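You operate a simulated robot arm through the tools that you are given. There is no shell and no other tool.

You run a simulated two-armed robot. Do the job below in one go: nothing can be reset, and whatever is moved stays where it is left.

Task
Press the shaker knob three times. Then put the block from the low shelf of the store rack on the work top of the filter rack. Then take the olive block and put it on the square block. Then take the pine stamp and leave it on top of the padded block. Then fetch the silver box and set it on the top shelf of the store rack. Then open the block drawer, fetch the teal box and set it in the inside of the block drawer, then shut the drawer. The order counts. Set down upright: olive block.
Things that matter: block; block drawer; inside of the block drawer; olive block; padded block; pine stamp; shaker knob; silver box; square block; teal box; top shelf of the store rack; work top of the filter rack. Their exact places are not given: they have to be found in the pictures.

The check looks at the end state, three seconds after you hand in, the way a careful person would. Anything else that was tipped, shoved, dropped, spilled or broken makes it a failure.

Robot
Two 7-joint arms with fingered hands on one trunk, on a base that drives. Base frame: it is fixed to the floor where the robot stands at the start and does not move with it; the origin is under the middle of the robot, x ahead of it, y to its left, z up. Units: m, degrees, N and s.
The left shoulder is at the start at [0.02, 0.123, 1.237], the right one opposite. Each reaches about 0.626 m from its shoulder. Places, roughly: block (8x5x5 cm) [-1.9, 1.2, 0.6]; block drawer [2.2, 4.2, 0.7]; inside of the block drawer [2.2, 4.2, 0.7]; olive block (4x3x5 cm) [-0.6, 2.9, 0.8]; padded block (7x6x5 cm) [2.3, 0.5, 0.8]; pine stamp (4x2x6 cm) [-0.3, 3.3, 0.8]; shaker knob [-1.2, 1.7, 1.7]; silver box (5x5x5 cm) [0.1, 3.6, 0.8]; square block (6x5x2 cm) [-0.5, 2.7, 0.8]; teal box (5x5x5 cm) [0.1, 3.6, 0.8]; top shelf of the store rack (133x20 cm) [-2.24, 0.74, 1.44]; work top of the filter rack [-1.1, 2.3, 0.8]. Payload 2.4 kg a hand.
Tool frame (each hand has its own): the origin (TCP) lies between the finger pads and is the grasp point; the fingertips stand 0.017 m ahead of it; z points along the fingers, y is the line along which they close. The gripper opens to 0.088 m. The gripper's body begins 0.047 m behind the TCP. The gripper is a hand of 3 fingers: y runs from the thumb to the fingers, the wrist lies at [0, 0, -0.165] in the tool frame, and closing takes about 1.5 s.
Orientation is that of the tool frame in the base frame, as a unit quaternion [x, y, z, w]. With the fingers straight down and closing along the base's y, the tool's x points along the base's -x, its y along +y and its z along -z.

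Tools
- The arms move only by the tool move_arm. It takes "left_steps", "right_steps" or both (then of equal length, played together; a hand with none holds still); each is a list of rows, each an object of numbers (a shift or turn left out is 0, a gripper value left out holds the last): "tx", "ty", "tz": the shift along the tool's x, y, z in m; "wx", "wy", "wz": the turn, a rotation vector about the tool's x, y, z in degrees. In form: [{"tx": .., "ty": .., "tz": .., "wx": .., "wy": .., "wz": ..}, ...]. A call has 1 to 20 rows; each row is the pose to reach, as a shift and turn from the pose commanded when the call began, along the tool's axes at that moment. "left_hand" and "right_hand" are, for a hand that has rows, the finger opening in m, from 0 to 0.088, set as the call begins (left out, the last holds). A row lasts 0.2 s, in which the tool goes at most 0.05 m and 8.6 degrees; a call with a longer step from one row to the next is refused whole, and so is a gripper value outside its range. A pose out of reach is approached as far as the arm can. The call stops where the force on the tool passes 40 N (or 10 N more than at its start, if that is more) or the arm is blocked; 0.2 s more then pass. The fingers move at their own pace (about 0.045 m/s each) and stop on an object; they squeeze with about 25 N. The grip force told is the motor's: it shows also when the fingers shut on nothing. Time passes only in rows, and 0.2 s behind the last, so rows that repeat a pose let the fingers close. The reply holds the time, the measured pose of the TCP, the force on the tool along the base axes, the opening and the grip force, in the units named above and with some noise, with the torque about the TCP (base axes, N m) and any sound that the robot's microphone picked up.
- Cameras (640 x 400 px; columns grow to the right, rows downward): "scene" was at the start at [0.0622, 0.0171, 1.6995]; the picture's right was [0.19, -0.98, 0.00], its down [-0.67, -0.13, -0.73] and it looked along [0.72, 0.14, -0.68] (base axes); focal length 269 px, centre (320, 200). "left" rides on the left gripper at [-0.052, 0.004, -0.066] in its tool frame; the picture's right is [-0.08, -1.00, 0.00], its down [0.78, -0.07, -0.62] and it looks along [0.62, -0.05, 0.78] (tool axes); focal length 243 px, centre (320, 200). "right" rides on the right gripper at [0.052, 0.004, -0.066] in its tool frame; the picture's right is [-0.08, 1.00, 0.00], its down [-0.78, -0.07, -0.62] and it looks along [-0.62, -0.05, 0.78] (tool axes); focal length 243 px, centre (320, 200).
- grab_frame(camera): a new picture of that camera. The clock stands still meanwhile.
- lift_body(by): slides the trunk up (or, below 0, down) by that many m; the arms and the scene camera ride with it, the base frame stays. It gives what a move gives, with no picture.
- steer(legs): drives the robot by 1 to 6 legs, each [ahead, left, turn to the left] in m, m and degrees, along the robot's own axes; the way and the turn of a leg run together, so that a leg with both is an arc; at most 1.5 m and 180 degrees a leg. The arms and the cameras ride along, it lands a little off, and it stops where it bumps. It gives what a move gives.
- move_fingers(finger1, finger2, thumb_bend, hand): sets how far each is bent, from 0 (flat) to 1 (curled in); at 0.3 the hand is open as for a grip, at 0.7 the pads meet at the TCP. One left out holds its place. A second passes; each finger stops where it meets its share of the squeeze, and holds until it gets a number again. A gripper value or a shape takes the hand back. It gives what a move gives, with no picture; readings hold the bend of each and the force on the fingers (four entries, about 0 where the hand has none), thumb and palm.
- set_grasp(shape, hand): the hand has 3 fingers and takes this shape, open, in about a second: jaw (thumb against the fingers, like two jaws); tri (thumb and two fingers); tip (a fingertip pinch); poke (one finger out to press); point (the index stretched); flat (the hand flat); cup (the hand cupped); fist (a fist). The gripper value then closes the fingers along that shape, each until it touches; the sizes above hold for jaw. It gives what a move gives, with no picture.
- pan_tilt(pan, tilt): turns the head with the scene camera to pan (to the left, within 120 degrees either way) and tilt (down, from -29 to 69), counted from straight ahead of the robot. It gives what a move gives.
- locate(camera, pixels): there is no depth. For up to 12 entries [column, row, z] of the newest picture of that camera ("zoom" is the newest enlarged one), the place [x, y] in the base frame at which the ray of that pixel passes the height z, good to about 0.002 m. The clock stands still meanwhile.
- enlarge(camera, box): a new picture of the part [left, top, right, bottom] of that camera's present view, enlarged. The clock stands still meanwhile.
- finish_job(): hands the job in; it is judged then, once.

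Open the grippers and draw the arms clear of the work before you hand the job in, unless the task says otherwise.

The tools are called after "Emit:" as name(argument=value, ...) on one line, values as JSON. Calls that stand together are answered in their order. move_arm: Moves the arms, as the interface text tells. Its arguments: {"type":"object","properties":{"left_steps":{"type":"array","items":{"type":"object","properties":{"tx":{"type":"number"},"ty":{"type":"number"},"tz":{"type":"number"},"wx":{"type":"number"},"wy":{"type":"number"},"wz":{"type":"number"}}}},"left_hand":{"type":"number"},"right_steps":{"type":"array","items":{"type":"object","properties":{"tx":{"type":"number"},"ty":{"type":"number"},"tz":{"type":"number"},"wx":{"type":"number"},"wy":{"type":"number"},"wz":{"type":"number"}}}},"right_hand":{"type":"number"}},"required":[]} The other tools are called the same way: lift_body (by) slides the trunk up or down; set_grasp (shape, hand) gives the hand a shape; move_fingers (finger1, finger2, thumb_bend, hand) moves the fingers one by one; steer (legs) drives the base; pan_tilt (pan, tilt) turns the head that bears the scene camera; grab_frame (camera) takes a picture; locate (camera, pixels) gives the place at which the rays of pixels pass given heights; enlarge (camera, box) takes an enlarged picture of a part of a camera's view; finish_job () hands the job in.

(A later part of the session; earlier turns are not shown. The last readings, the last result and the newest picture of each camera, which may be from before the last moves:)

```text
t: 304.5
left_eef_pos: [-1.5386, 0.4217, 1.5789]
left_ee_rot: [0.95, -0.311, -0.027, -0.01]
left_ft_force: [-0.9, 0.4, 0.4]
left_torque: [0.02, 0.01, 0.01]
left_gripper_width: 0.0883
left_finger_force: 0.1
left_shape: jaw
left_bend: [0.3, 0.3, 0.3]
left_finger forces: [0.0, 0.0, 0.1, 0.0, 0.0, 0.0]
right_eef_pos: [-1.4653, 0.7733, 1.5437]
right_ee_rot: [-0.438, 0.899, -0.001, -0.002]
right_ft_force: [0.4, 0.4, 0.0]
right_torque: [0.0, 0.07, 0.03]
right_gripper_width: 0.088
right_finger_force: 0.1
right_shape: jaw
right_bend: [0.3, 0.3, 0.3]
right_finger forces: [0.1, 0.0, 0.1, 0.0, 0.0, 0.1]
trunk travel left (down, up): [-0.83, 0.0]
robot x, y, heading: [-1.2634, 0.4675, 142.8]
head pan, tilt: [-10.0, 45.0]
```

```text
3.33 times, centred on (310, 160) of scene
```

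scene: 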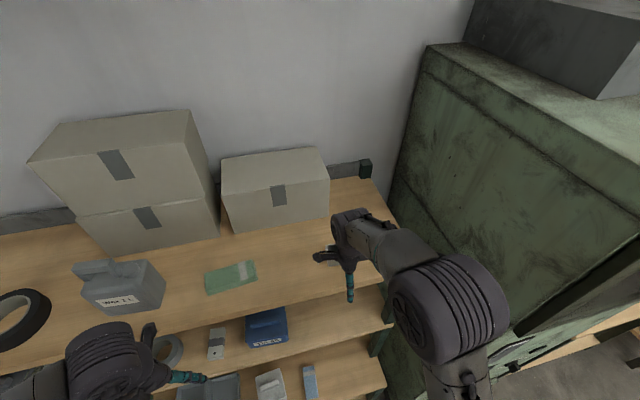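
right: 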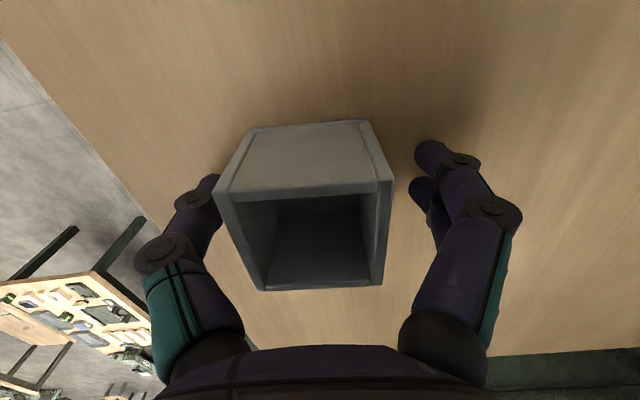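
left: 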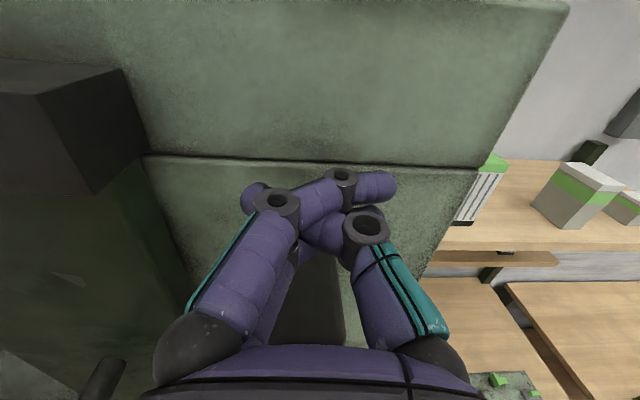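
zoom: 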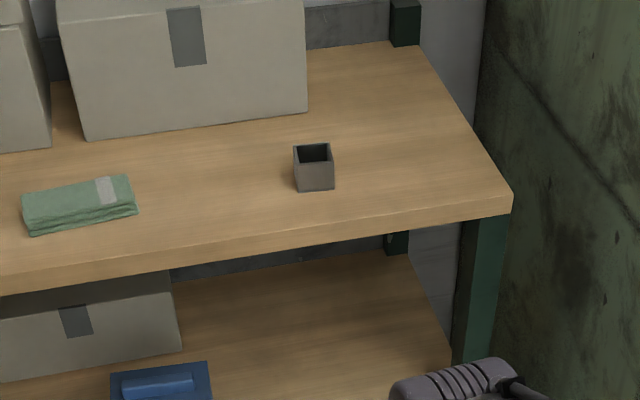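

The silver box stands on the top shelf. Next the block drawer: I strafe back along the corridor to the right end of the parts table.

Emit:
steer(legs=[[0, -1.45, 0], [0, -1.4, 0], [0, -0.3, 0]])

Emit:
lift_body(by=-0.4)

Emit:
pan_tilt(pan=-75, tilt=30)

Emit:
grab_frame(camera="scene")

```text
t: 319.8
left_eef_pos: [0.3539, 2.8999, 1.579]
left_ee_rot: [0.95, -0.312, -0.027, -0.01]
left_ft_force: [0.3, 0.6, 0.3]
left_torque: [-0.02, -0.02, -0.01]
left_gripper_width: 0.0879
left_finger_force: 0.1
left_shape: jaw
left_bend: [0.3, 0.3, 0.3]
left_finger forces: [0.0, 0.0, 0.1, 0.0, 0.0, 0.1]
right_eef_pos: [0.4264, 3.2512, 1.5449]
right_ee_rot: [-0.44, 0.898, -0.001, -0.001]
right_ft_force: [-0.3, -0.3, -0.5]
right_torque: [-0.02, 0.0, 0.0]
right_gripper_width: 0.0879
right_finger_force: 0.0
right_shape: jaw
right_bend: [0.3, 0.3, 0.3]
right_finger forces: [0.0, 0.1, 0.0, 0.0, 0.0, 0.0]
trunk travel left (down, up): [-0.83, 0.0]
robot x, y, heading: [0.6275, 2.9473, 143.3]
head pan, tilt: [-10.0, 45.0]
```

```text
t: 323.6
left_eef_pos: [0.3558, 2.9008, 1.1781]
left_ee_rot: [0.95, -0.31, -0.028, -0.01]
left_ft_force: [-0.1, -0.5, -0.6]
left_torque: [-0.03, -0.03, -0.01]
left_gripper_width: 0.0881
left_finger_force: 0.1
left_shape: jaw
left_bend: [0.3, 0.3, 0.3]
left_finger forces: [0.1, 0.0, 0.0, 0.0, 0.1, 0.0]
right_eef_pos: [0.4274, 3.2516, 1.1448]
right_ee_rot: [-0.44, 0.898, -0.001, -0.002]
right_ft_force: [-0.1, 0.1, 0.4]
right_torque: [-0.02, 0.05, 0.02]
right_gripper_width: 0.0878
right_finger_force: 0.0
right_shape: jaw
right_bend: [0.3, 0.3, 0.3]
right_finger forces: [0.1, 0.1, 0.0, 0.1, 0.0, 0.0]
trunk travel left (down, up): [-0.43, 0.4]
robot x, y, heading: [0.6342, 2.9442, 143.0]
head pan, tilt: [-10.0, 45.0]
```

```text
t: 325.0
left_eef_pos: [0.356, 2.9008, 1.1795]
left_ee_rot: [0.95, -0.311, -0.027, -0.009]
left_ft_force: [0.5, -0.6, 1.1]
left_torque: [0.0, 0.03, 0.02]
left_gripper_width: 0.088
left_finger_force: 0.0
left_shape: jaw
left_bend: [0.3, 0.3, 0.3]
left_finger forces: [0.0, 0.0, 0.0, 0.0, 0.0, 0.1]
right_eef_pos: [0.4261, 3.2528, 1.1454]
right_ee_rot: [-0.44, 0.898, -0.001, -0.001]
right_ft_force: [0.2, -0.6, -0.2]
right_torque: [0.01, -0.01, -0.01]
right_gripper_width: 0.0877
right_finger_force: 0.2
right_shape: jaw
right_bend: [0.3, 0.3, 0.3]
right_finger forces: [0.0, 0.1, 0.0, 0.0, 0.0, 0.0]
trunk travel left (down, up): [-0.43, 0.4]
robot x, y, heading: [0.6274, 2.9483, 143.5]
head pan, tilt: [-75.0, 30.0]
```

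```text
taken
```

scene: 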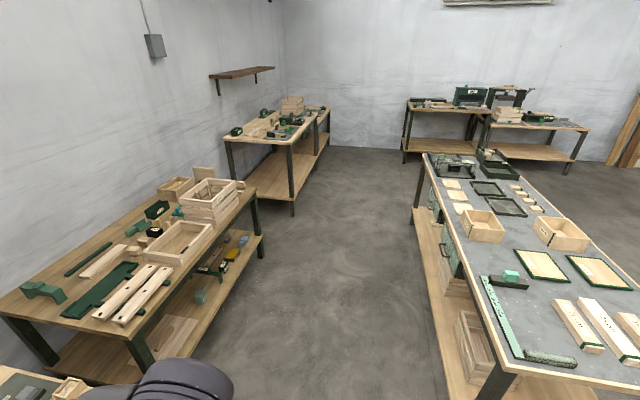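

The drawer unit hangs under the mid table's left side near (440,235). I enlarge it and locate the corridor's limits.

Emit:
enlarge(camera="scene", box=[400, 150, 500, 320])

Emit:
locate(camera="scene", pixels=[[413, 238, 0.0], [422, 160, 0.8], [495, 380, 0.8], [262, 257, 0.0], [256, 190, 0.8], [294, 213, 0.0], [288, 145, 0.8], [145, 385, 0.0], [150, 308, 0.8]])

```text
2.35 times, centred on (450, 235) of scene
```

zoom: 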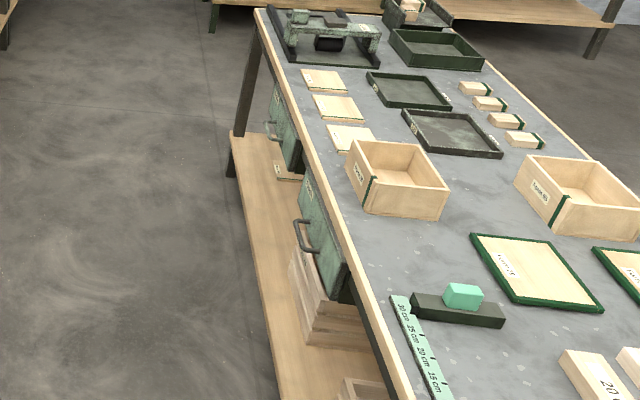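

```text
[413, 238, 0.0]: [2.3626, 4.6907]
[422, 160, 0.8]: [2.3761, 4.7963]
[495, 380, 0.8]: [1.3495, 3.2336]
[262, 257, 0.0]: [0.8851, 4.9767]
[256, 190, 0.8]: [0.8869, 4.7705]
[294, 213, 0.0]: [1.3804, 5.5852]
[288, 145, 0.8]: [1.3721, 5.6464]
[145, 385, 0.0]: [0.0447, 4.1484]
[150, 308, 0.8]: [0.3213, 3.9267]
```

Two drawers hang there; their handles are at (443,250) and (430,205). I locate both at z≈0.7 to tell which is near (2.2,4.2).

Emit:
locate(camera="scene", pixels=[[443, 250, 0.7], [443, 250, 0.65], [430, 205, 0.7], [430, 205, 0.65], [455, 265, 0.7], [440, 210, 0.7]])

Emit:
enlarge(camera="scene", box=[420, 190, 470, 290])

```text
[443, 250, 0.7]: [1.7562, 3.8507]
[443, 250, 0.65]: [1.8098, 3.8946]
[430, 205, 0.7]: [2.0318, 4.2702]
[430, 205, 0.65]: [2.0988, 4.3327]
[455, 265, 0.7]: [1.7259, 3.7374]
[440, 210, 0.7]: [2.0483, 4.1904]
```

```text
4.00 times, centred on (445, 240) of scene
```

zoom: 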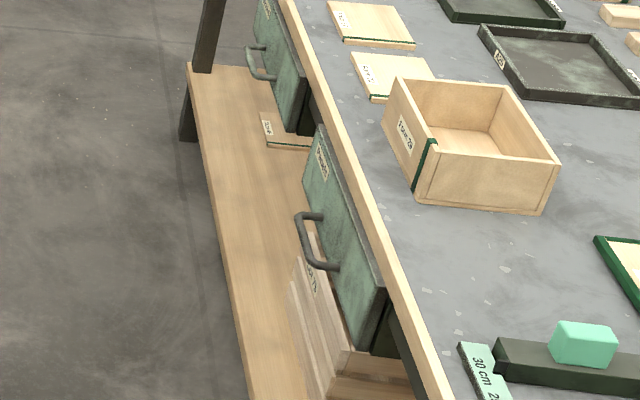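

The far drawer (handle ≈(2.03,4.27)) fits the block drawer's spot. I turn around to face it (heading ≈ -33°) and strafe along the corridor.

Emit:
steer(legs=[[0, 0, -176.3], [-0.13, 0.9, 0], [0, 0.84, 0]])

Emit:
pan_tilt(pan=5, tilt=45)

Emit:
grab_frame(camera="scene")

```text
t: 340.9
left_eef_pos: [1.6805, 4.5735, 1.1783]
left_ee_rot: [0.261, 0.965, -0.008, 0.027]
left_ft_force: [-0.5, 0.3, 0.5]
left_torque: [-0.03, 0.02, 0.02]
left_gripper_width: 0.0881
left_finger_force: 0.1
left_shape: jaw
left_bend: [0.3, 0.3, 0.3]
left_finger forces: [0.0, 0.1, 0.0, 0.1, 0.1, 0.1]
right_eef_pos: [1.6458, 4.2172, 1.1443]
right_ee_rot: [0.874, 0.486, 0.002, -0.001]
right_ft_force: [-0.8, 0.9, -0.2]
right_torque: [-0.02, 0.02, 0.01]
right_gripper_width: 0.0879
right_finger_force: 0.1
right_shape: jaw
right_bend: [0.3, 0.3, 0.3]
right_finger forces: [0.0, 0.0, 0.0, 0.1, 0.0, 0.0]
trunk travel left (down, up): [-0.43, 0.4]
robot x, y, heading: [1.4117, 4.4966, -30.9]
head pan, tilt: [-75.0, 30.0]
```

```text
t: 342.5
left_eef_pos: [1.681, 4.5732, 1.1781]
left_ee_rot: [0.262, 0.965, -0.008, 0.027]
left_ft_force: [-0.7, -0.5, -0.3]
left_torque: [-0.02, 0.02, 0.03]
left_gripper_width: 0.088
left_finger_force: 0.1
left_shape: jaw
left_bend: [0.3, 0.3, 0.3]
left_finger forces: [0.0, 0.0, 0.0, 0.0, 0.0, 0.0]
right_eef_pos: [1.6462, 4.2166, 1.146]
right_ee_rot: [0.874, 0.485, 0.002, -0.001]
right_ft_force: [-0.9, -0.9, -0.5]
right_torque: [-0.01, 0.02, -0.03]
right_gripper_width: 0.0878
right_finger_force: 0.1
right_shape: jaw
right_bend: [0.3, 0.3, 0.3]
right_finger forces: [0.0, 0.0, 0.0, 0.0, 0.1, 0.1]
trunk travel left (down, up): [-0.43, 0.4]
robot x, y, heading: [1.4112, 4.4977, -30.6]
head pan, tilt: [5.0, 45.0]
```

```text
taken
```

scene: 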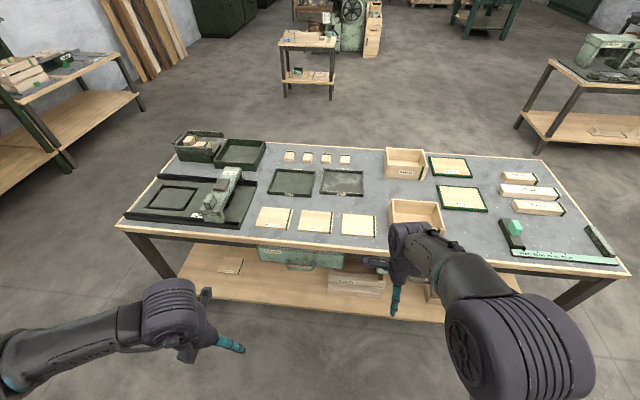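

The drawer is under the table top at about (300,260). I lower the trunk to see its face.

Emit:
lift_body(by=-0.35)

Emit:
pan_tilt(pan=5, tilt=35)

Emit:
grab_frame(camera="scene")

Emit:
enlarge(camera="scene", box=[200, 180, 460, 330])

```text
t: 345.9
left_eef_pos: [1.6812, 4.5736, 0.8281]
left_ee_rot: [0.261, 0.965, -0.007, 0.027]
left_ft_force: [-0.5, 0.3, -0.3]
left_torque: [0.02, 0.0, -0.02]
left_gripper_width: 0.088
left_finger_force: 0.1
left_shape: jaw
left_bend: [0.3, 0.3, 0.3]
left_finger forces: [0.0, 0.0, 0.0, 0.1, 0.1, 0.1]
right_eef_pos: [1.6467, 4.2152, 0.7952]
right_ee_rot: [0.874, 0.486, 0.002, -0.001]
right_ft_force: [0.0, -0.9, -0.5]
right_torque: [-0.01, 0.01, -0.02]
right_gripper_width: 0.0879
right_finger_force: 0.1
right_shape: jaw
right_bend: [0.3, 0.3, 0.3]
right_finger forces: [0.0, 0.1, 0.0, 0.2, 0.0, 0.0]
trunk travel left (down, up): [-0.08, 0.75]
robot x, y, heading: [1.4134, 4.4996, -30.8]
head pan, tilt: [5.0, 45.0]
```

```text
t: 346.6
left_eef_pos: [1.6821, 4.572, 0.8288]
left_ee_rot: [0.261, 0.965, -0.009, 0.028]
left_ft_force: [0.5, 0.5, -0.6]
left_torque: [0.02, -0.03, -0.01]
left_gripper_width: 0.0882
left_finger_force: 0.1
left_shape: jaw
left_bend: [0.3, 0.3, 0.3]
left_finger forces: [0.1, 0.1, 0.0, 0.0, 0.0, 0.0]
right_eef_pos: [1.6468, 4.2161, 0.7953]
right_ee_rot: [0.874, 0.486, 0.002, -0.001]
right_ft_force: [-0.1, 0.5, -0.3]
right_torque: [0.01, 0.01, 0.03]
right_gripper_width: 0.0876
right_finger_force: 0.1
right_shape: jaw
right_bend: [0.3, 0.3, 0.3]
right_finger forces: [0.1, 0.0, 0.0, 0.0, 0.0, 0.0]
trunk travel left (down, up): [-0.08, 0.75]
robot x, y, heading: [1.4117, 4.4983, -30.9]
head pan, tilt: [5.0, 35.0]
```

```text
taken
```

scene: 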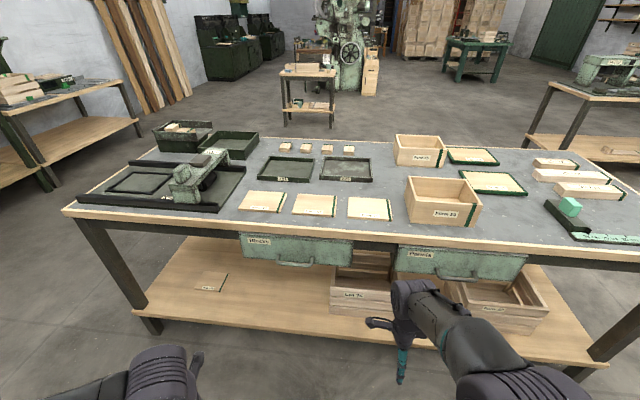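

```text
2.46 times, centred on (330, 255) of scene
```

zoom: 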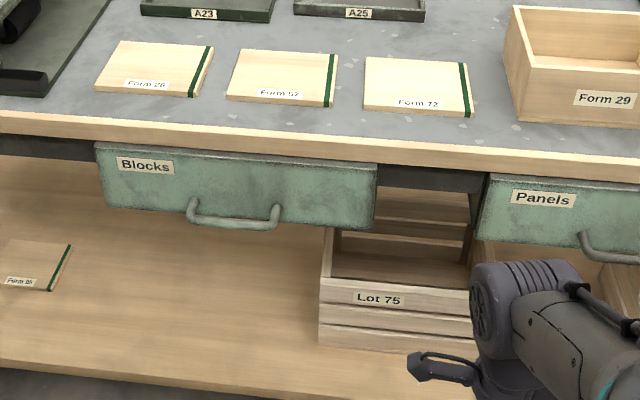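

The left drawer is labelled "Blocks" – that is the block drawer; its handle is at (295,263). I locate the handle and face at trial heights.

Emit:
locate(camera="scene", pixels=[[295.4, 263, 0.65], [295.4, 263, 0.7], [279, 257, 0.68], [312, 260, 0.68], [238.5, 231.4, 0.75], [353.2, 240.8, 0.75], [63, 211, 0.8], [590, 250, 0.8], [150, 330, 0.0]])

Emit:
grab_frame(camera="right")

Emit:
grab_frame(camera="left")

```text
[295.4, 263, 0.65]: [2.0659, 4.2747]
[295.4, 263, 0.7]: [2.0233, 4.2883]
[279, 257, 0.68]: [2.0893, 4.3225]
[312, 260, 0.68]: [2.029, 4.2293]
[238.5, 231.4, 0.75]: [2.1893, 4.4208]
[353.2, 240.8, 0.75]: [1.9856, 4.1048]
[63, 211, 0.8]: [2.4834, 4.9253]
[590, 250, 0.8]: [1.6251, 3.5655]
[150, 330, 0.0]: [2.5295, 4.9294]
```

```text
taken
```

right: 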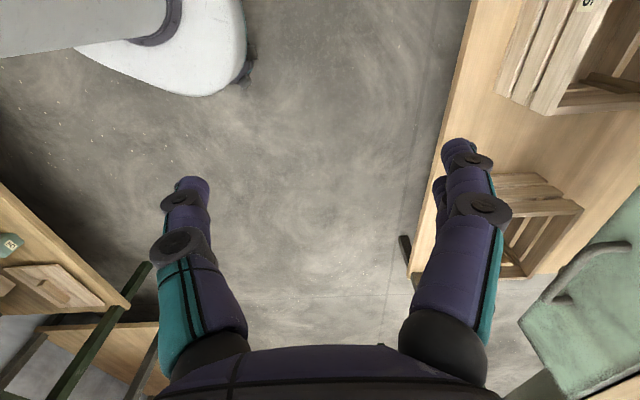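

```text
taken
```

left: 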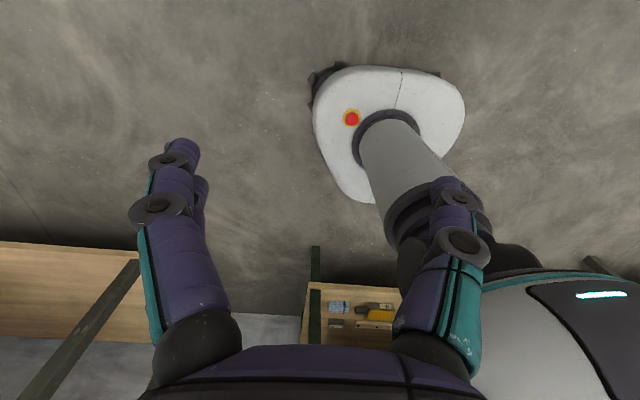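

The handle bar is at about (2.049,4.278,0.67). I correct the heading, then turn the left hand to point forward and roll it so it can close vertically around the bar.

Emit:
steer(legs=[[0, 0, -2]])

Emit:
move_arm(left_steps=[{"wy": -7.5, "tx": -0.013, "tz": 0.008}, {"wy": -15, "tx": -0.026, "tz": 0.016}, {"wy": -22.5, "tx": -0.039, "tz": 0.024}, {"wy": -30, "tx": -0.052, "tz": 0.032}, {"wy": -37.5, "tx": -0.065, "tz": 0.04}, {"wy": -45, "tx": -0.078, "tz": 0.048}, {"wy": -52.5, "tx": -0.091, "tz": 0.056}, {"wy": -60, "tx": -0.104, "tz": 0.064}, {"wy": -67.5, "tx": -0.117, "tz": 0.072}, {"wy": -75, "tx": -0.13, "tz": 0.08}, {"wy": -82.5, "tx": -0.145, "tz": 0.09}, {"wy": -87, "tx": -0.16, "tz": 0.1}])

Emit:
move_arm(left_steps=[{"wz": -8}, {"wz": -16}, {"wz": -24}, {"wz": -32}, {"wz": -40}, {"wz": -48}, {"wz": -56}, {"wz": -64}, {"wz": -72}, {"wz": -80}, {"wz": -88}, {"wz": -90}])

Emit:
grab_frame(camera="left")

Emit:
grab_frame(camera="scene")

```text
t: 347.4
left_eef_pos: [1.6839, 4.5637, 0.8274]
left_ee_rot: [0.277, 0.96, -0.008, 0.027]
left_ft_force: [-0.5, -0.7, -0.1]
left_torque: [0.01, 0.02, 0.03]
left_gripper_width: 0.0879
left_finger_force: 0.1
left_shape: jaw
left_bend: [0.3, 0.3, 0.3]
left_finger forces: [0.0, 0.1, 0.0, 0.1, 0.1, 0.0]
right_eef_pos: [1.636, 4.2074, 0.7945]
right_ee_rot: [0.883, 0.47, 0.001, 0.0]
right_ft_force: [0.5, 0.3, 0.9]
right_torque: [0.02, 0.01, -0.02]
right_gripper_width: 0.0879
right_finger_force: 0.0
right_shape: jaw
right_bend: [0.3, 0.3, 0.3]
right_finger forces: [0.0, 0.0, 0.0, 0.0, 0.1, 0.1]
trunk travel left (down, up): [-0.08, 0.75]
robot x, y, heading: [1.4105, 4.4987, -32.9]
head pan, tilt: [5.0, 35.0]
```

```text
t: 350.0
left_eef_pos: [1.823, 4.4746, 0.7393]
left_ee_rot: [0.195, 0.677, -0.199, 0.681]
left_ft_force: [0.0, 0.2, -0.5]
left_torque: [0.02, 0.02, 0.02]
left_gripper_width: 0.0878
left_finger_force: 0.0
left_shape: jaw
left_bend: [0.3, 0.3, 0.3]
left_finger forces: [0.0, 0.0, 0.0, 0.0, 0.0, 0.0]
left hand out of reach, approached as far as the arm can: row 2, 3, 4, 5, 6, 7, 8, 9, 10
right_eef_pos: [1.6361, 4.2069, 0.7945]
right_ee_rot: [0.882, 0.471, 0.001, -0.001]
right_ft_force: [0.5, 0.3, -0.4]
right_torque: [0.02, 0.02, 0.04]
right_gripper_width: 0.088
right_finger_force: 0.1
right_shape: jaw
right_bend: [0.3, 0.3, 0.3]
right_finger forces: [0.0, 0.1, 0.1, 0.0, 0.0, 0.0]
trunk travel left (down, up): [-0.08, 0.75]
robot x, y, heading: [1.413, 4.4969, -33.0]
head pan, tilt: [5.0, 35.0]
```

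```text
t: 352.6
left_eef_pos: [1.8227, 4.4747, 0.737]
left_ee_rot: [0.342, -0.617, 0.622, -0.341]
left_ft_force: [0.7, 0.1, 0.0]
left_torque: [-0.02, -0.02, 0.0]
left_gripper_width: 0.0881
left_finger_force: 0.1
left_shape: jaw
left_bend: [0.3, 0.3, 0.3]
left_finger forces: [0.1, 0.1, 0.0, 0.1, 0.1, 0.1]
right_eef_pos: [1.6367, 4.2073, 0.795]
right_ee_rot: [0.882, 0.471, 0.001, -0.001]
right_ft_force: [0.8, -0.5, 0.0]
right_torque: [-0.02, 0.02, 0.01]
right_gripper_width: 0.0878
right_finger_force: 0.0
right_shape: jaw
right_bend: [0.3, 0.3, 0.3]
right_finger forces: [0.0, 0.0, 0.0, 0.0, 0.0, 0.0]
trunk travel left (down, up): [-0.08, 0.75]
robot x, y, heading: [1.412, 4.5014, -32.8]
head pan, tilt: [5.0, 35.0]
```

```text
taken
```

left: 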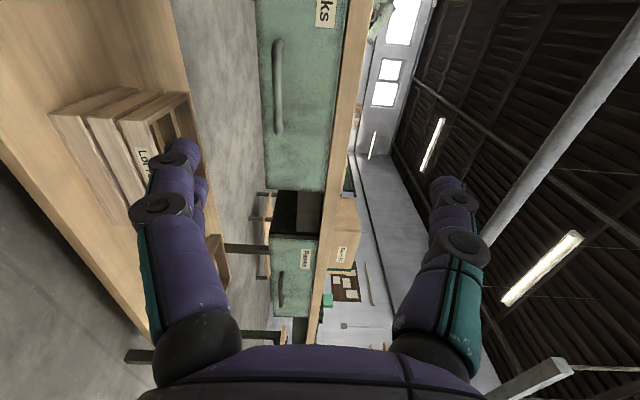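

```text
taken
```

scene: 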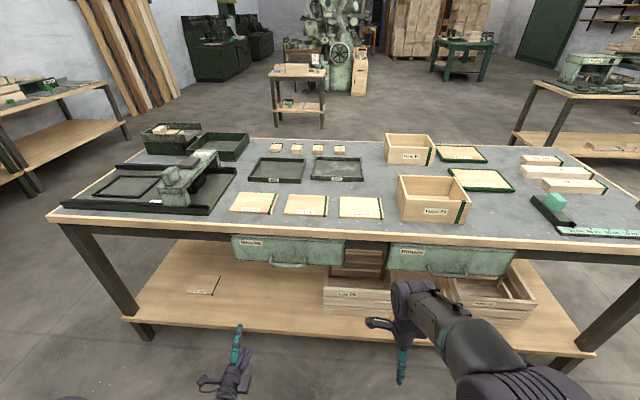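

The left hand now points at the drawer with the thumb on top; the handle shows at (278,87) in the left camera. I triangulate it.

Emit:
locate(camera="left", pixels=[[276, 45, 0.67], [276, 87, 0.66], [276, 87, 0.67], [276, 87, 0.68], [276, 130, 0.67], [325, 190, 0.74], [270, 190, 0.65]])

Emit:
locate(camera="scene", pixels=[[287, 265, 0.66], [287, 265, 0.67], [287, 265, 0.68], [270, 258, 0.67], [306, 264, 0.67]])

Emit:
enlarge(camera="left", box=[230, 0, 370, 200])

```text
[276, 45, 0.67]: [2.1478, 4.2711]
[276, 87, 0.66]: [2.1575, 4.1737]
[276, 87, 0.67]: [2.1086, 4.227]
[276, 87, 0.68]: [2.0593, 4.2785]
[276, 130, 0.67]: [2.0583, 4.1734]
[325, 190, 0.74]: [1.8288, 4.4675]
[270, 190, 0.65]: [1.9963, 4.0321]
```

```text
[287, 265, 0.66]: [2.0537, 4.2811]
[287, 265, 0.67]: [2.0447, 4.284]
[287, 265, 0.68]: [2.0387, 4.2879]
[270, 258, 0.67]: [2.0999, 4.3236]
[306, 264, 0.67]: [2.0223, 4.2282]
```

```text
2.00 times, centred on (300, 100) of left
```

zoom: 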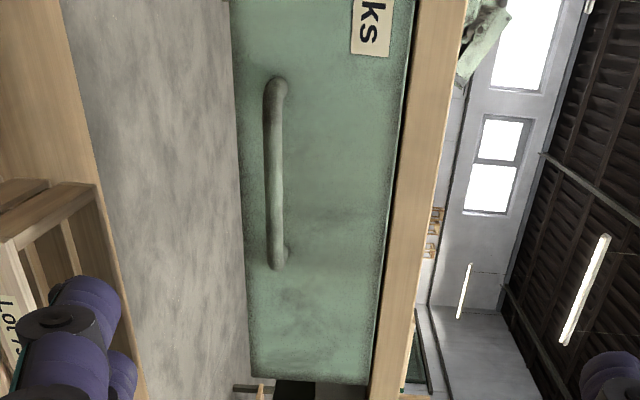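

The handle is at about f=0.61, g=4.708, z=0.683. I drive 0.14 m ahead, then line the hand up with the bar and advance.

Emit:
steer(legs=[[0.14, 0, 0]])

Emit:
move_arm(left_hand=0.07, left_steps=[{"tx": 0.015, "ty": 0.018}, {"tx": 0.03, "ty": 0.036}, {"tx": 0.041, "ty": 0.054}, {"tx": 0.041, "ty": 0.054}])

Emit:
grab_frame(camera="left")

Emit:
grab_frame(camera="scene")

```text
t: 353.9
left_eef_pos: [1.9416, 4.3968, 0.7386]
left_ee_rot: [0.34, -0.618, 0.622, -0.341]
left_ft_force: [-1.4, 0.0, 0.4]
left_torque: [-0.03, 0.02, 0.02]
left_gripper_width: 0.0879
left_finger_force: 0.1
left_shape: jaw
left_bend: [0.3, 0.3, 0.3]
left_finger forces: [0.1, 0.1, 0.0, 0.0, 0.0, 0.0]
right_eef_pos: [1.7544, 4.1306, 0.7954]
right_ee_rot: [0.883, 0.469, 0.002, 0.0]
right_ft_force: [-0.6, 1.0, -0.2]
right_torque: [0.06, -0.03, -0.01]
right_gripper_width: 0.0879
right_finger_force: 0.1
right_shape: jaw
right_bend: [0.3, 0.3, 0.3]
right_finger forces: [0.1, 0.0, 0.0, 0.1, 0.1, 0.0]
trunk travel left (down, up): [-0.08, 0.75]
robot x, y, heading: [1.5296, 4.4207, -32.7]
head pan, tilt: [5.0, 35.0]
```

```text
t: 354.9
left_eef_pos: [1.9206, 4.3632, 0.6839]
left_ee_rot: [0.341, -0.617, 0.622, -0.341]
left_ft_force: [0.1, -0.4, -0.1]
left_torque: [-0.01, -0.03, 0.0]
left_gripper_width: 0.0701
left_finger_force: 0.1
left_shape: jaw
left_bend: [0.59, 0.59, 0.55]
left_finger forces: [0.0, 0.1, 0.0, 0.1, 0.0, 0.0]
right_eef_pos: [1.7543, 4.1298, 0.7957]
right_ee_rot: [0.883, 0.469, 0.001, -0.001]
right_ft_force: [0.9, 0.0, 0.6]
right_torque: [-0.01, 0.0, -0.01]
right_gripper_width: 0.0878
right_finger_force: 0.0
right_shape: jaw
right_bend: [0.3, 0.3, 0.3]
right_finger forces: [0.0, 0.0, 0.1, 0.0, 0.1, 0.0]
trunk travel left (down, up): [-0.08, 0.75]
robot x, y, heading: [1.529, 4.4217, -32.7]
head pan, tilt: [5.0, 35.0]
```

```text
taken
```

left: 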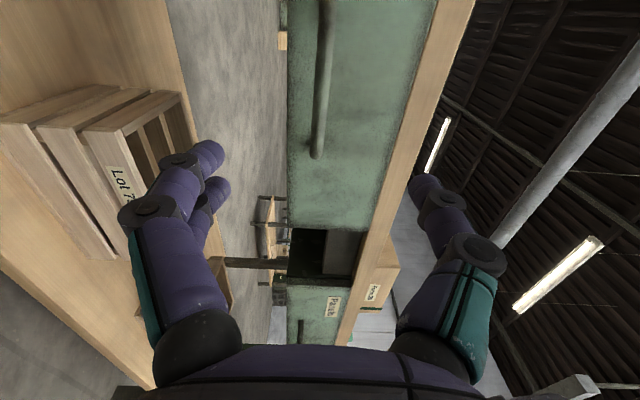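

```text
taken
```

scene: 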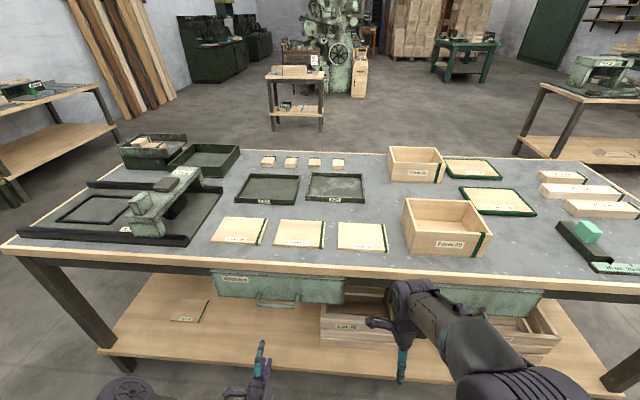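

The bar is level with the hand (column ~322). I advance 13.5 cm so the bar comes between the fingers.

Emit:
move_arm(left_steps=[{"tz": 0.04}, {"tz": 0.08}, {"tz": 0.11}, {"tz": 0.132}, {"tz": 0.132}])

Emit:
grab_frame(camera="left")

Emit:
enlarge(camera="scene", box=[200, 240, 360, 360])

```text
t: 356.1
left_eef_pos: [2.0326, 4.2925, 0.6835]
left_ee_rot: [0.339, -0.619, 0.621, -0.341]
left_ft_force: [-1.2, 0.1, 0.9]
left_torque: [-0.02, -0.01, -0.01]
left_gripper_width: 0.07
left_finger_force: 0.0
left_shape: jaw
left_bend: [0.59, 0.59, 0.55]
left_finger forces: [0.0, 0.1, 0.1, 0.0, 0.1, 0.1]
right_eef_pos: [1.7541, 4.1305, 0.7963]
right_ee_rot: [0.883, 0.469, 0.001, -0.001]
right_ft_force: [-0.5, 0.3, 0.0]
right_torque: [0.02, -0.03, 0.0]
right_gripper_width: 0.0879
right_finger_force: 0.0
right_shape: jaw
right_bend: [0.3, 0.3, 0.3]
right_finger forces: [0.0, 0.0, 0.1, 0.1, 0.1, 0.0]
trunk travel left (down, up): [-0.08, 0.75]
robot x, y, heading: [1.5296, 4.4189, -33.2]
head pan, tilt: [5.0, 35.0]
```

```text
taken
```

left: 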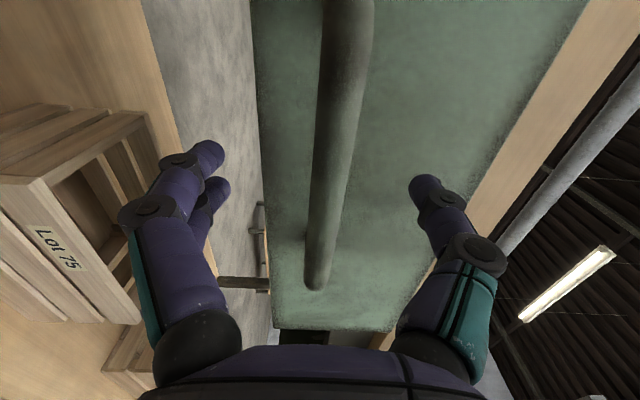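

```text
3.33 times, centred on (280, 300) of scene
```

zoom: 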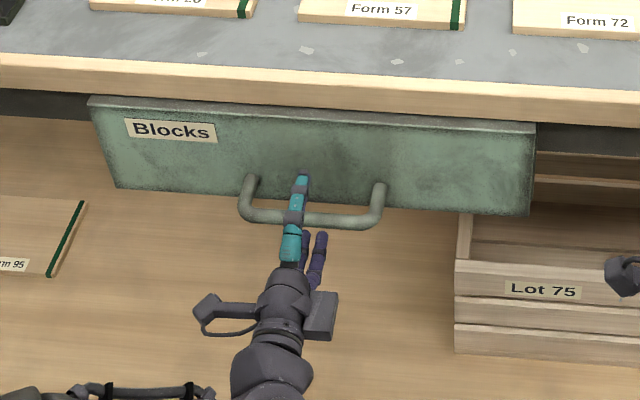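

The bar lies between thumb and fingers. I close on it.

Emit:
move_arm(left_hand=0.0, left_steps=[{"tz": 0}, {"tz": 0}, {"tz": 0}, {"tz": 0}, {"tz": 0}, {"tz": 0}, {"tz": 0}])

Emit:
grab_frame(camera="left")

```text
t: 357.7
left_eef_pos: [2.031, 4.2931, 0.6825]
left_ee_rot: [0.341, -0.618, 0.621, -0.341]
left_ft_force: [1.0, -0.3, 0.1]
left_torque: [0.02, -0.01, 0.0]
left_gripper_width: 0.0
left_finger_force: 24.9
left_shape: jaw
left_bend: [0.67, 0.67, 0.8]
left_finger forces: [0.0, 0.0, 0.1, 0.1, 0.0, 0.1]
right_eef_pos: [1.7551, 4.1303, 0.7955]
right_ee_rot: [0.882, 0.471, 0.001, 0.0]
right_ft_force: [0.2, 0.1, -0.2]
right_torque: [0.0, -0.02, -0.02]
right_gripper_width: 0.088
right_finger_force: 0.1
right_shape: jaw
right_bend: [0.3, 0.3, 0.3]
right_finger forces: [0.1, 0.0, 0.1, 0.0, 0.0, 0.0]
trunk travel left (down, up): [-0.08, 0.75]
robot x, y, heading: [1.5323, 4.4176, -32.9]
head pan, tilt: [5.0, 35.0]
```

```text
taken
```

left: 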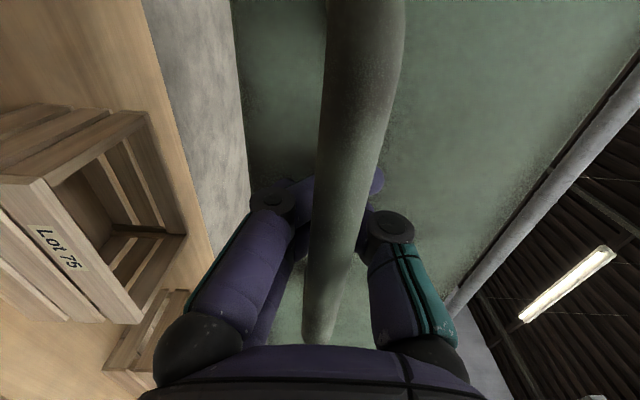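

The fingers have hooked behind the bar (it lies inside the closed hand). I pull back 8 cm with the arm and watch the force.

Emit:
move_arm(left_steps=[{"tz": -0.02}, {"tz": -0.04}, {"tz": -0.06}, {"tz": -0.08}])

Emit:
grab_frame(camera="scene")

Emit:
grab_frame(camera="left")

```text
t: 358.7
left_eef_pos: [1.9637, 4.3347, 0.6833]
left_ee_rot: [0.341, -0.617, 0.621, -0.342]
left_ft_force: [0.2, 0.0, 0.7]
left_torque: [0.01, 0.02, 0.01]
left_gripper_width: 0.0
left_finger_force: 24.5
left_shape: jaw
left_bend: [0.67, 0.67, 0.8]
left_finger forces: [0.0, 0.1, 0.1, 0.0, 0.0, 0.0]
right_eef_pos: [1.7549, 4.13, 0.7951]
right_ee_rot: [0.883, 0.469, 0.002, -0.001]
right_ft_force: [-0.9, 0.3, 0.1]
right_torque: [-0.04, -0.02, -0.01]
right_gripper_width: 0.0877
right_finger_force: 0.0
right_shape: jaw
right_bend: [0.3, 0.3, 0.3]
right_finger forces: [0.0, 0.1, 0.0, 0.0, 0.0, 0.1]
trunk travel left (down, up): [-0.08, 0.75]
robot x, y, heading: [1.5319, 4.4197, -33.0]
head pan, tilt: [5.0, 35.0]
```

```text
taken
```

scene: 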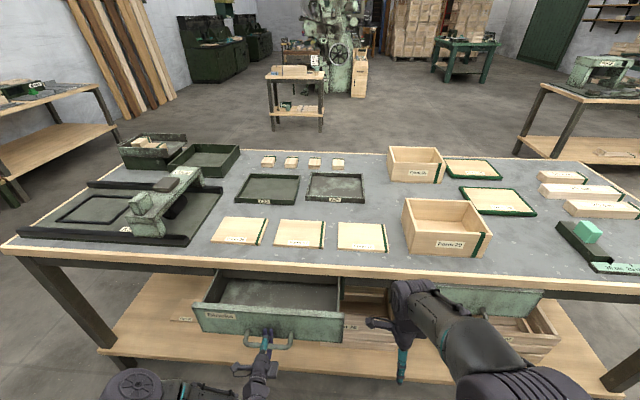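

```text
taken
```

left: 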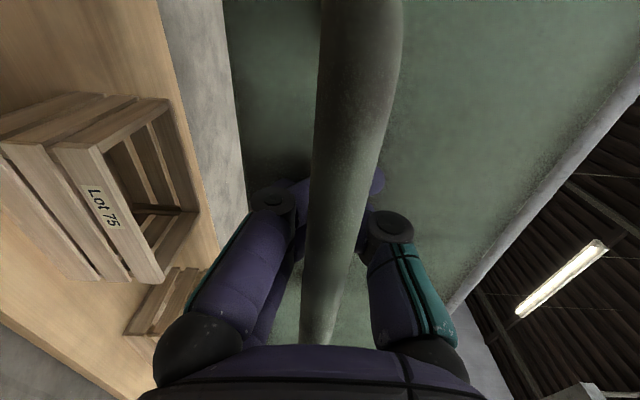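

The drawer is sliding open (inside visible at (280,290)). I pull further by backing the base 0.12 m.

Emit:
steer(legs=[[-0.12, 0, 0]])

Emit:
grab_frame(camera="scene")

Emit:
grab_frame(camera="left")

```text
t: 359.9
left_eef_pos: [1.8654, 4.3991, 0.6836]
left_ee_rot: [0.34, -0.618, 0.622, -0.341]
left_ft_force: [0.0, 0.3, -0.6]
left_torque: [0.0, 0.01, -0.02]
left_gripper_width: 0.0
left_finger_force: 24.4
left_shape: jaw
left_bend: [0.67, 0.67, 0.8]
left_finger forces: [0.0, 0.1, 0.0, 0.0, 0.0, 0.1]
right_eef_pos: [1.6564, 4.1946, 0.7948]
right_ee_rot: [0.883, 0.47, 0.001, -0.001]
right_ft_force: [0.3, 0.6, 0.7]
right_torque: [0.01, 0.02, 0.01]
right_gripper_width: 0.0879
right_finger_force: 0.1
right_shape: jaw
right_bend: [0.3, 0.3, 0.3]
right_finger forces: [0.0, 0.0, 0.0, 0.1, 0.1, 0.0]
trunk travel left (down, up): [-0.08, 0.75]
robot x, y, heading: [1.4324, 4.4822, -32.8]
head pan, tilt: [5.0, 35.0]
```

```text
taken
```

scene: 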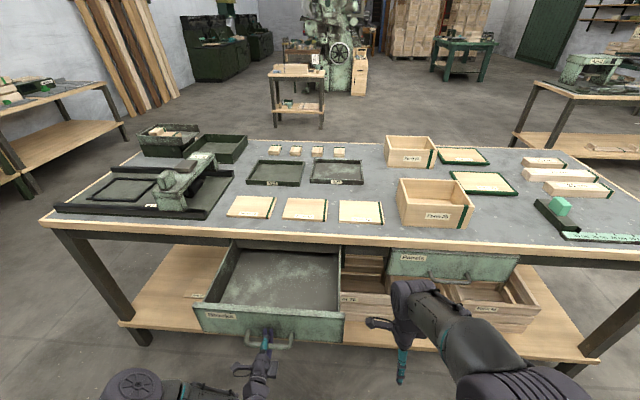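

```text
taken
```

left: 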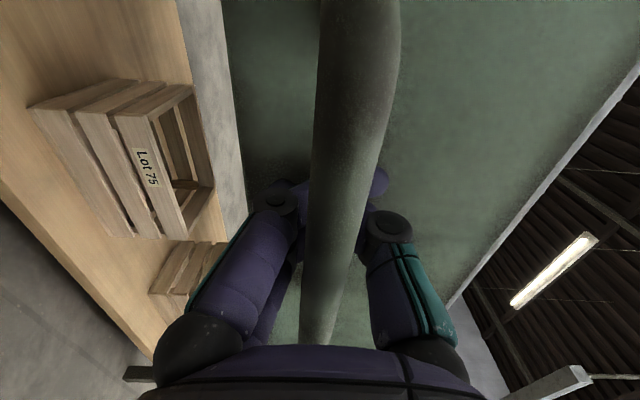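

The drawer is open about 22 cm and empty. I open the left hand to let go of the bar.

Emit:
move_arm(left_hand=0.088, left_steps=[{"tz": 0}, {"tz": 0}, {"tz": 0}, {"tz": 0}, {"tz": 0}, {"tz": 0}])

Emit:
grab_frame(camera="left")

```text
t: 361.3
left_eef_pos: [1.8647, 4.3998, 0.6842]
left_ee_rot: [0.341, -0.617, 0.621, -0.342]
left_ft_force: [0.1, -0.3, 0.1]
left_torque: [-0.01, -0.01, -0.03]
left_gripper_width: 0.088
left_finger_force: 0.0
left_shape: jaw
left_bend: [0.3, 0.3, 0.3]
left_finger forces: [0.0, 0.0, 0.0, 0.0, 0.0, 0.0]
right_eef_pos: [1.6564, 4.1956, 0.7947]
right_ee_rot: [0.883, 0.47, 0.002, -0.001]
right_ft_force: [0.0, -1.4, 0.4]
right_torque: [-0.04, 0.0, -0.01]
right_gripper_width: 0.088
right_finger_force: 0.0
right_shape: jaw
right_bend: [0.3, 0.3, 0.3]
right_finger forces: [0.1, 0.1, 0.0, 0.0, 0.0, 0.0]
trunk travel left (down, up): [-0.08, 0.75]
robot x, y, heading: [1.4281, 4.4824, -33.0]
head pan, tilt: [5.0, 35.0]
```

```text
taken
```

left: 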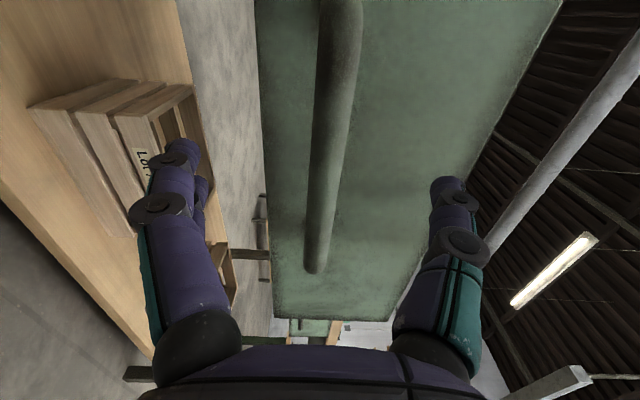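

The left hand is free of the bar. I back off, raise the trunk and drive back toward the teal box.

Emit:
steer(legs=[[-0.12, 0, 0]])

Emit:
lift_body(by=0.35)

Emit:
grab_frame(camera="scene")

Emit:
steer(legs=[[0, -1.2, 0], [0.3, -0.35, 0], [0, 0, 180]])

Emit:
pan_tilt(pan=-8, tilt=38)

Emit:
grab_frame(camera="scene")

```text
t: 362.6
left_eef_pos: [1.7648, 4.4664, 0.6849]
left_ee_rot: [0.342, -0.617, 0.621, -0.341]
left_ft_force: [0.0, 0.8, -0.3]
left_torque: [-0.03, -0.02, -0.02]
left_gripper_width: 0.0881
left_finger_force: 0.1
left_shape: jaw
left_bend: [0.3, 0.3, 0.3]
left_finger forces: [0.1, 0.1, 0.1, 0.0, 0.0, 0.0]
right_eef_pos: [1.5538, 4.261, 0.7949]
right_ee_rot: [0.882, 0.471, 0.001, 0.0]
right_ft_force: [-0.4, 0.0, 0.5]
right_torque: [-0.01, 0.01, 0.03]
right_gripper_width: 0.0878
right_finger_force: 0.0
right_shape: jaw
right_bend: [0.3, 0.3, 0.3]
right_finger forces: [0.0, 0.1, 0.1, 0.1, 0.0, 0.0]
trunk travel left (down, up): [-0.08, 0.75]
robot x, y, heading: [1.3289, 4.5517, -32.7]
head pan, tilt: [5.0, 35.0]
```

```text
t: 366.0
left_eef_pos: [1.7646, 4.467, 1.0335]
left_ee_rot: [0.342, -0.617, 0.621, -0.341]
left_ft_force: [-0.3, 0.5, -0.2]
left_torque: [0.02, 0.0, -0.04]
left_gripper_width: 0.0881
left_finger_force: 0.0
left_shape: jaw
left_bend: [0.3, 0.3, 0.3]
left_finger forces: [0.1, 0.1, 0.1, 0.0, 0.0, 0.1]
right_eef_pos: [1.5552, 4.2615, 1.1448]
right_ee_rot: [0.882, 0.47, 0.001, -0.002]
right_ft_force: [-1.1, 0.3, 0.4]
right_torque: [0.0, 0.0, 0.03]
right_gripper_width: 0.088
right_finger_force: 0.0
right_shape: jaw
right_bend: [0.3, 0.3, 0.3]
right_finger forces: [0.0, 0.1, 0.0, 0.0, 0.0, 0.1]
trunk travel left (down, up): [-0.43, 0.4]
robot x, y, heading: [1.3288, 4.5497, -33.0]
head pan, tilt: [5.0, 35.0]
```

```text
taken
```

scene: 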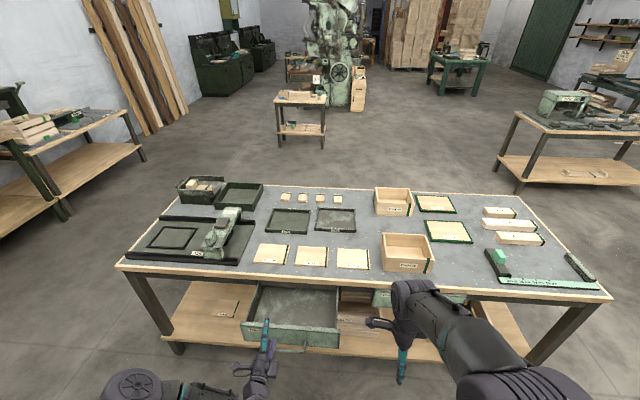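

```text
t: 381.8
left_eef_pos: [0.3143, 3.1621, 1.034]
left_ee_rot: [-0.617, -0.341, 0.341, 0.621]
left_ft_force: [0.0, -0.6, 0.5]
left_torque: [0.01, -0.02, -0.03]
left_gripper_width: 0.0879
left_finger_force: 0.0
left_shape: jaw
left_bend: [0.3, 0.3, 0.3]
left_finger forces: [0.1, 0.0, 0.0, 0.0, 0.1, 0.0]
right_eef_pos: [0.5231, 3.3673, 1.1447]
right_ee_rot: [-0.469, 0.883, -0.001, -0.002]
right_ft_force: [0.2, -0.8, 0.1]
right_torque: [0.05, -0.01, -0.02]
right_gripper_width: 0.088
right_finger_force: 0.0
right_shape: jaw
right_bend: [0.3, 0.3, 0.3]
right_finger forces: [0.0, 0.1, 0.0, 0.0, 0.0, 0.1]
trunk travel left (down, up): [-0.43, 0.4]
robot x, y, heading: [0.7483, 3.0787, 147.1]
head pan, tilt: [5.0, 35.0]
```

```text
t: 382.6
left_eef_pos: [0.3148, 3.1611, 1.0339]
left_ee_rot: [-0.618, -0.341, 0.34, 0.621]
left_ft_force: [0.2, 0.6, -0.8]
left_torque: [0.01, 0.01, 0.02]
left_gripper_width: 0.0878
left_finger_force: 0.1
left_shape: jaw
left_bend: [0.3, 0.3, 0.3]
left_finger forces: [0.0, 0.0, 0.0, 0.0, 0.0, 0.0]
right_eef_pos: [0.5232, 3.3665, 1.1448]
right_ee_rot: [-0.469, 0.883, -0.001, -0.002]
right_ft_force: [0.1, 1.1, -0.3]
right_torque: [0.02, 0.01, -0.02]
right_gripper_width: 0.088
right_finger_force: 0.1
right_shape: jaw
right_bend: [0.3, 0.3, 0.3]
right_finger forces: [0.1, 0.1, 0.0, 0.0, 0.0, 0.0]
trunk travel left (down, up): [-0.43, 0.4]
robot x, y, heading: [0.7474, 3.0754, 147.2]
head pan, tilt: [-8.0, 38.0]
```

```text
taken
```

scene: 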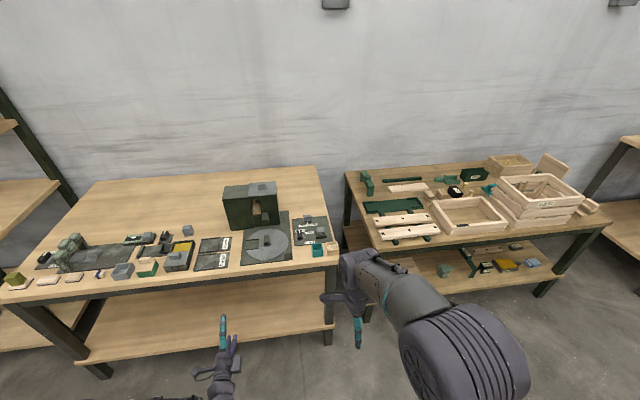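

The teal box is ahead on the right end of the table. I raise the left hand out of the way, then drive 0.48 m ahead and lower the trunk.

Emit:
move_arm(left_steps=[{"ty": -0.04}, {"ty": -0.08}, {"ty": -0.12}, {"ty": -0.16}, {"ty": -0.18, "tz": -0.03}, {"ty": -0.2, "tz": -0.06}])

Emit:
steer(legs=[[0.47, 0, 0]])

Emit:
lift_body(by=-0.18)

Emit:
grab_frame(camera="right")

Emit:
grab_frame(camera="scene")

```text
t: 383.9
left_eef_pos: [0.3454, 3.1465, 1.2378]
left_ee_rot: [-0.617, -0.341, 0.341, 0.622]
left_ft_force: [0.4, 0.4, -0.7]
left_torque: [0.02, 0.01, 0.02]
left_gripper_width: 0.088
left_finger_force: 0.0
left_shape: jaw
left_bend: [0.3, 0.3, 0.3]
left_finger forces: [0.0, 0.0, 0.0, 0.1, 0.1, 0.0]
left hand out of reach, approached as far as the arm can: row 6
right_eef_pos: [0.5234, 3.367, 1.1452]
right_ee_rot: [-0.47, 0.883, 0.0, -0.001]
right_ft_force: [-0.2, -0.4, -0.1]
right_torque: [0.05, -0.02, -0.01]
right_gripper_width: 0.0878
right_finger_force: 0.2
right_shape: jaw
right_bend: [0.3, 0.3, 0.3]
right_finger forces: [0.0, 0.0, 0.0, 0.1, 0.0, 0.0]
trunk travel left (down, up): [-0.43, 0.4]
robot x, y, heading: [0.7469, 3.0777, 147.1]
head pan, tilt: [-8.0, 38.0]
```

```text
t: 386.8
left_eef_pos: [-0.0575, 3.408, 1.2362]
left_ee_rot: [-0.618, -0.341, 0.341, 0.621]
left_ft_force: [-0.3, 0.2, -0.7]
left_torque: [-0.01, 0.0, -0.01]
left_gripper_width: 0.0881
left_finger_force: 0.0
left_shape: jaw
left_bend: [0.3, 0.3, 0.3]
left_finger forces: [0.0, 0.1, 0.1, 0.1, 0.1, 0.0]
right_eef_pos: [0.1214, 3.6268, 1.1443]
right_ee_rot: [-0.47, 0.883, -0.001, -0.002]
right_ft_force: [-0.1, 0.0, -0.2]
right_torque: [0.0, 0.02, 0.02]
right_gripper_width: 0.0879
right_finger_force: 0.0
right_shape: jaw
right_bend: [0.3, 0.3, 0.3]
right_finger forces: [0.1, 0.0, 0.0, 0.1, 0.0, 0.1]
trunk travel left (down, up): [-0.43, 0.4]
robot x, y, heading: [0.3457, 3.3393, 147.2]
head pan, tilt: [-8.0, 38.0]
```

```text
t: 388.8
left_eef_pos: [-0.0554, 3.4068, 1.0579]
left_ee_rot: [-0.618, -0.341, 0.342, 0.62]
left_ft_force: [-0.4, 0.1, 0.2]
left_torque: [0.0, 0.02, 0.01]
left_gripper_width: 0.0882
left_finger_force: 0.0
left_shape: jaw
left_bend: [0.3, 0.3, 0.3]
left_finger forces: [0.1, 0.0, 0.1, 0.0, 0.0, 0.1]
right_eef_pos: [0.1223, 3.6266, 0.9645]
right_ee_rot: [-0.47, 0.883, 0.0, -0.003]
right_ft_force: [0.7, -0.2, -0.6]
right_torque: [0.0, 0.02, -0.01]
right_gripper_width: 0.0876
right_finger_force: 0.1
right_shape: jaw
right_bend: [0.3, 0.3, 0.3]
right_finger forces: [0.1, 0.1, 0.1, 0.1, 0.0, 0.0]
trunk travel left (down, up): [-0.25, 0.58]
robot x, y, heading: [0.3477, 3.3359, 147.1]
head pan, tilt: [-8.0, 38.0]
```

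```text
taken
```

right: 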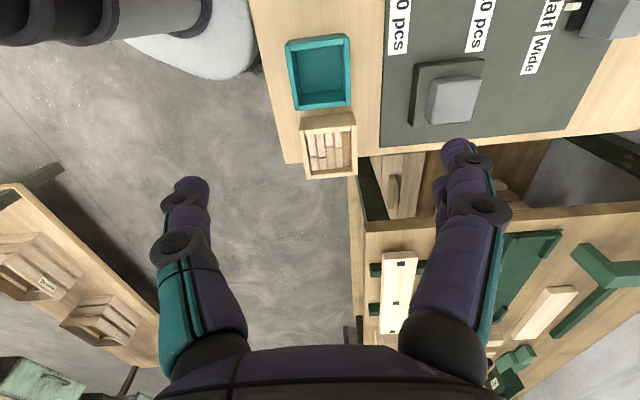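

```text
taken
```

scene: 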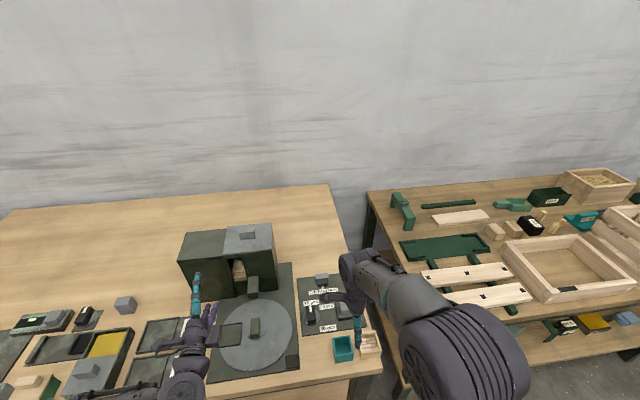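

The teal box shows at (318,72) in the right camera. I enlarge and locate its rim corners at z=0.835.

Emit:
enlarge(camera="right", box=[250, 20, 390, 190])

```text
2.35 times, centred on (320, 105) of right
```

zoom: 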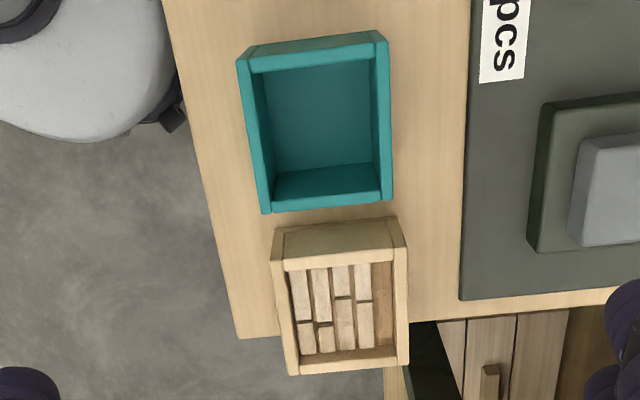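

Emit:
locate(camera="right", pixels=[[285.1, 46.3, 0.835], [348.9, 36.1, 0.835], [350.2, 105, 0.835], [295.7, 110.5, 0.835], [299, 131, 0.83], [354, 126, 0.83], [301, 119, 0.79], [354, 113, 0.79]])

```text
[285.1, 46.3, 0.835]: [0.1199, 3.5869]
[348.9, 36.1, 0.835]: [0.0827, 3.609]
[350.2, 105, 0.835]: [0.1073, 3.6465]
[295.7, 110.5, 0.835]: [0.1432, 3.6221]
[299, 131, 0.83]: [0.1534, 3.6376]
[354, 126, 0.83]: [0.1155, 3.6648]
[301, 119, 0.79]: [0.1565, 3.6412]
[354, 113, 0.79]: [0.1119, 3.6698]
```

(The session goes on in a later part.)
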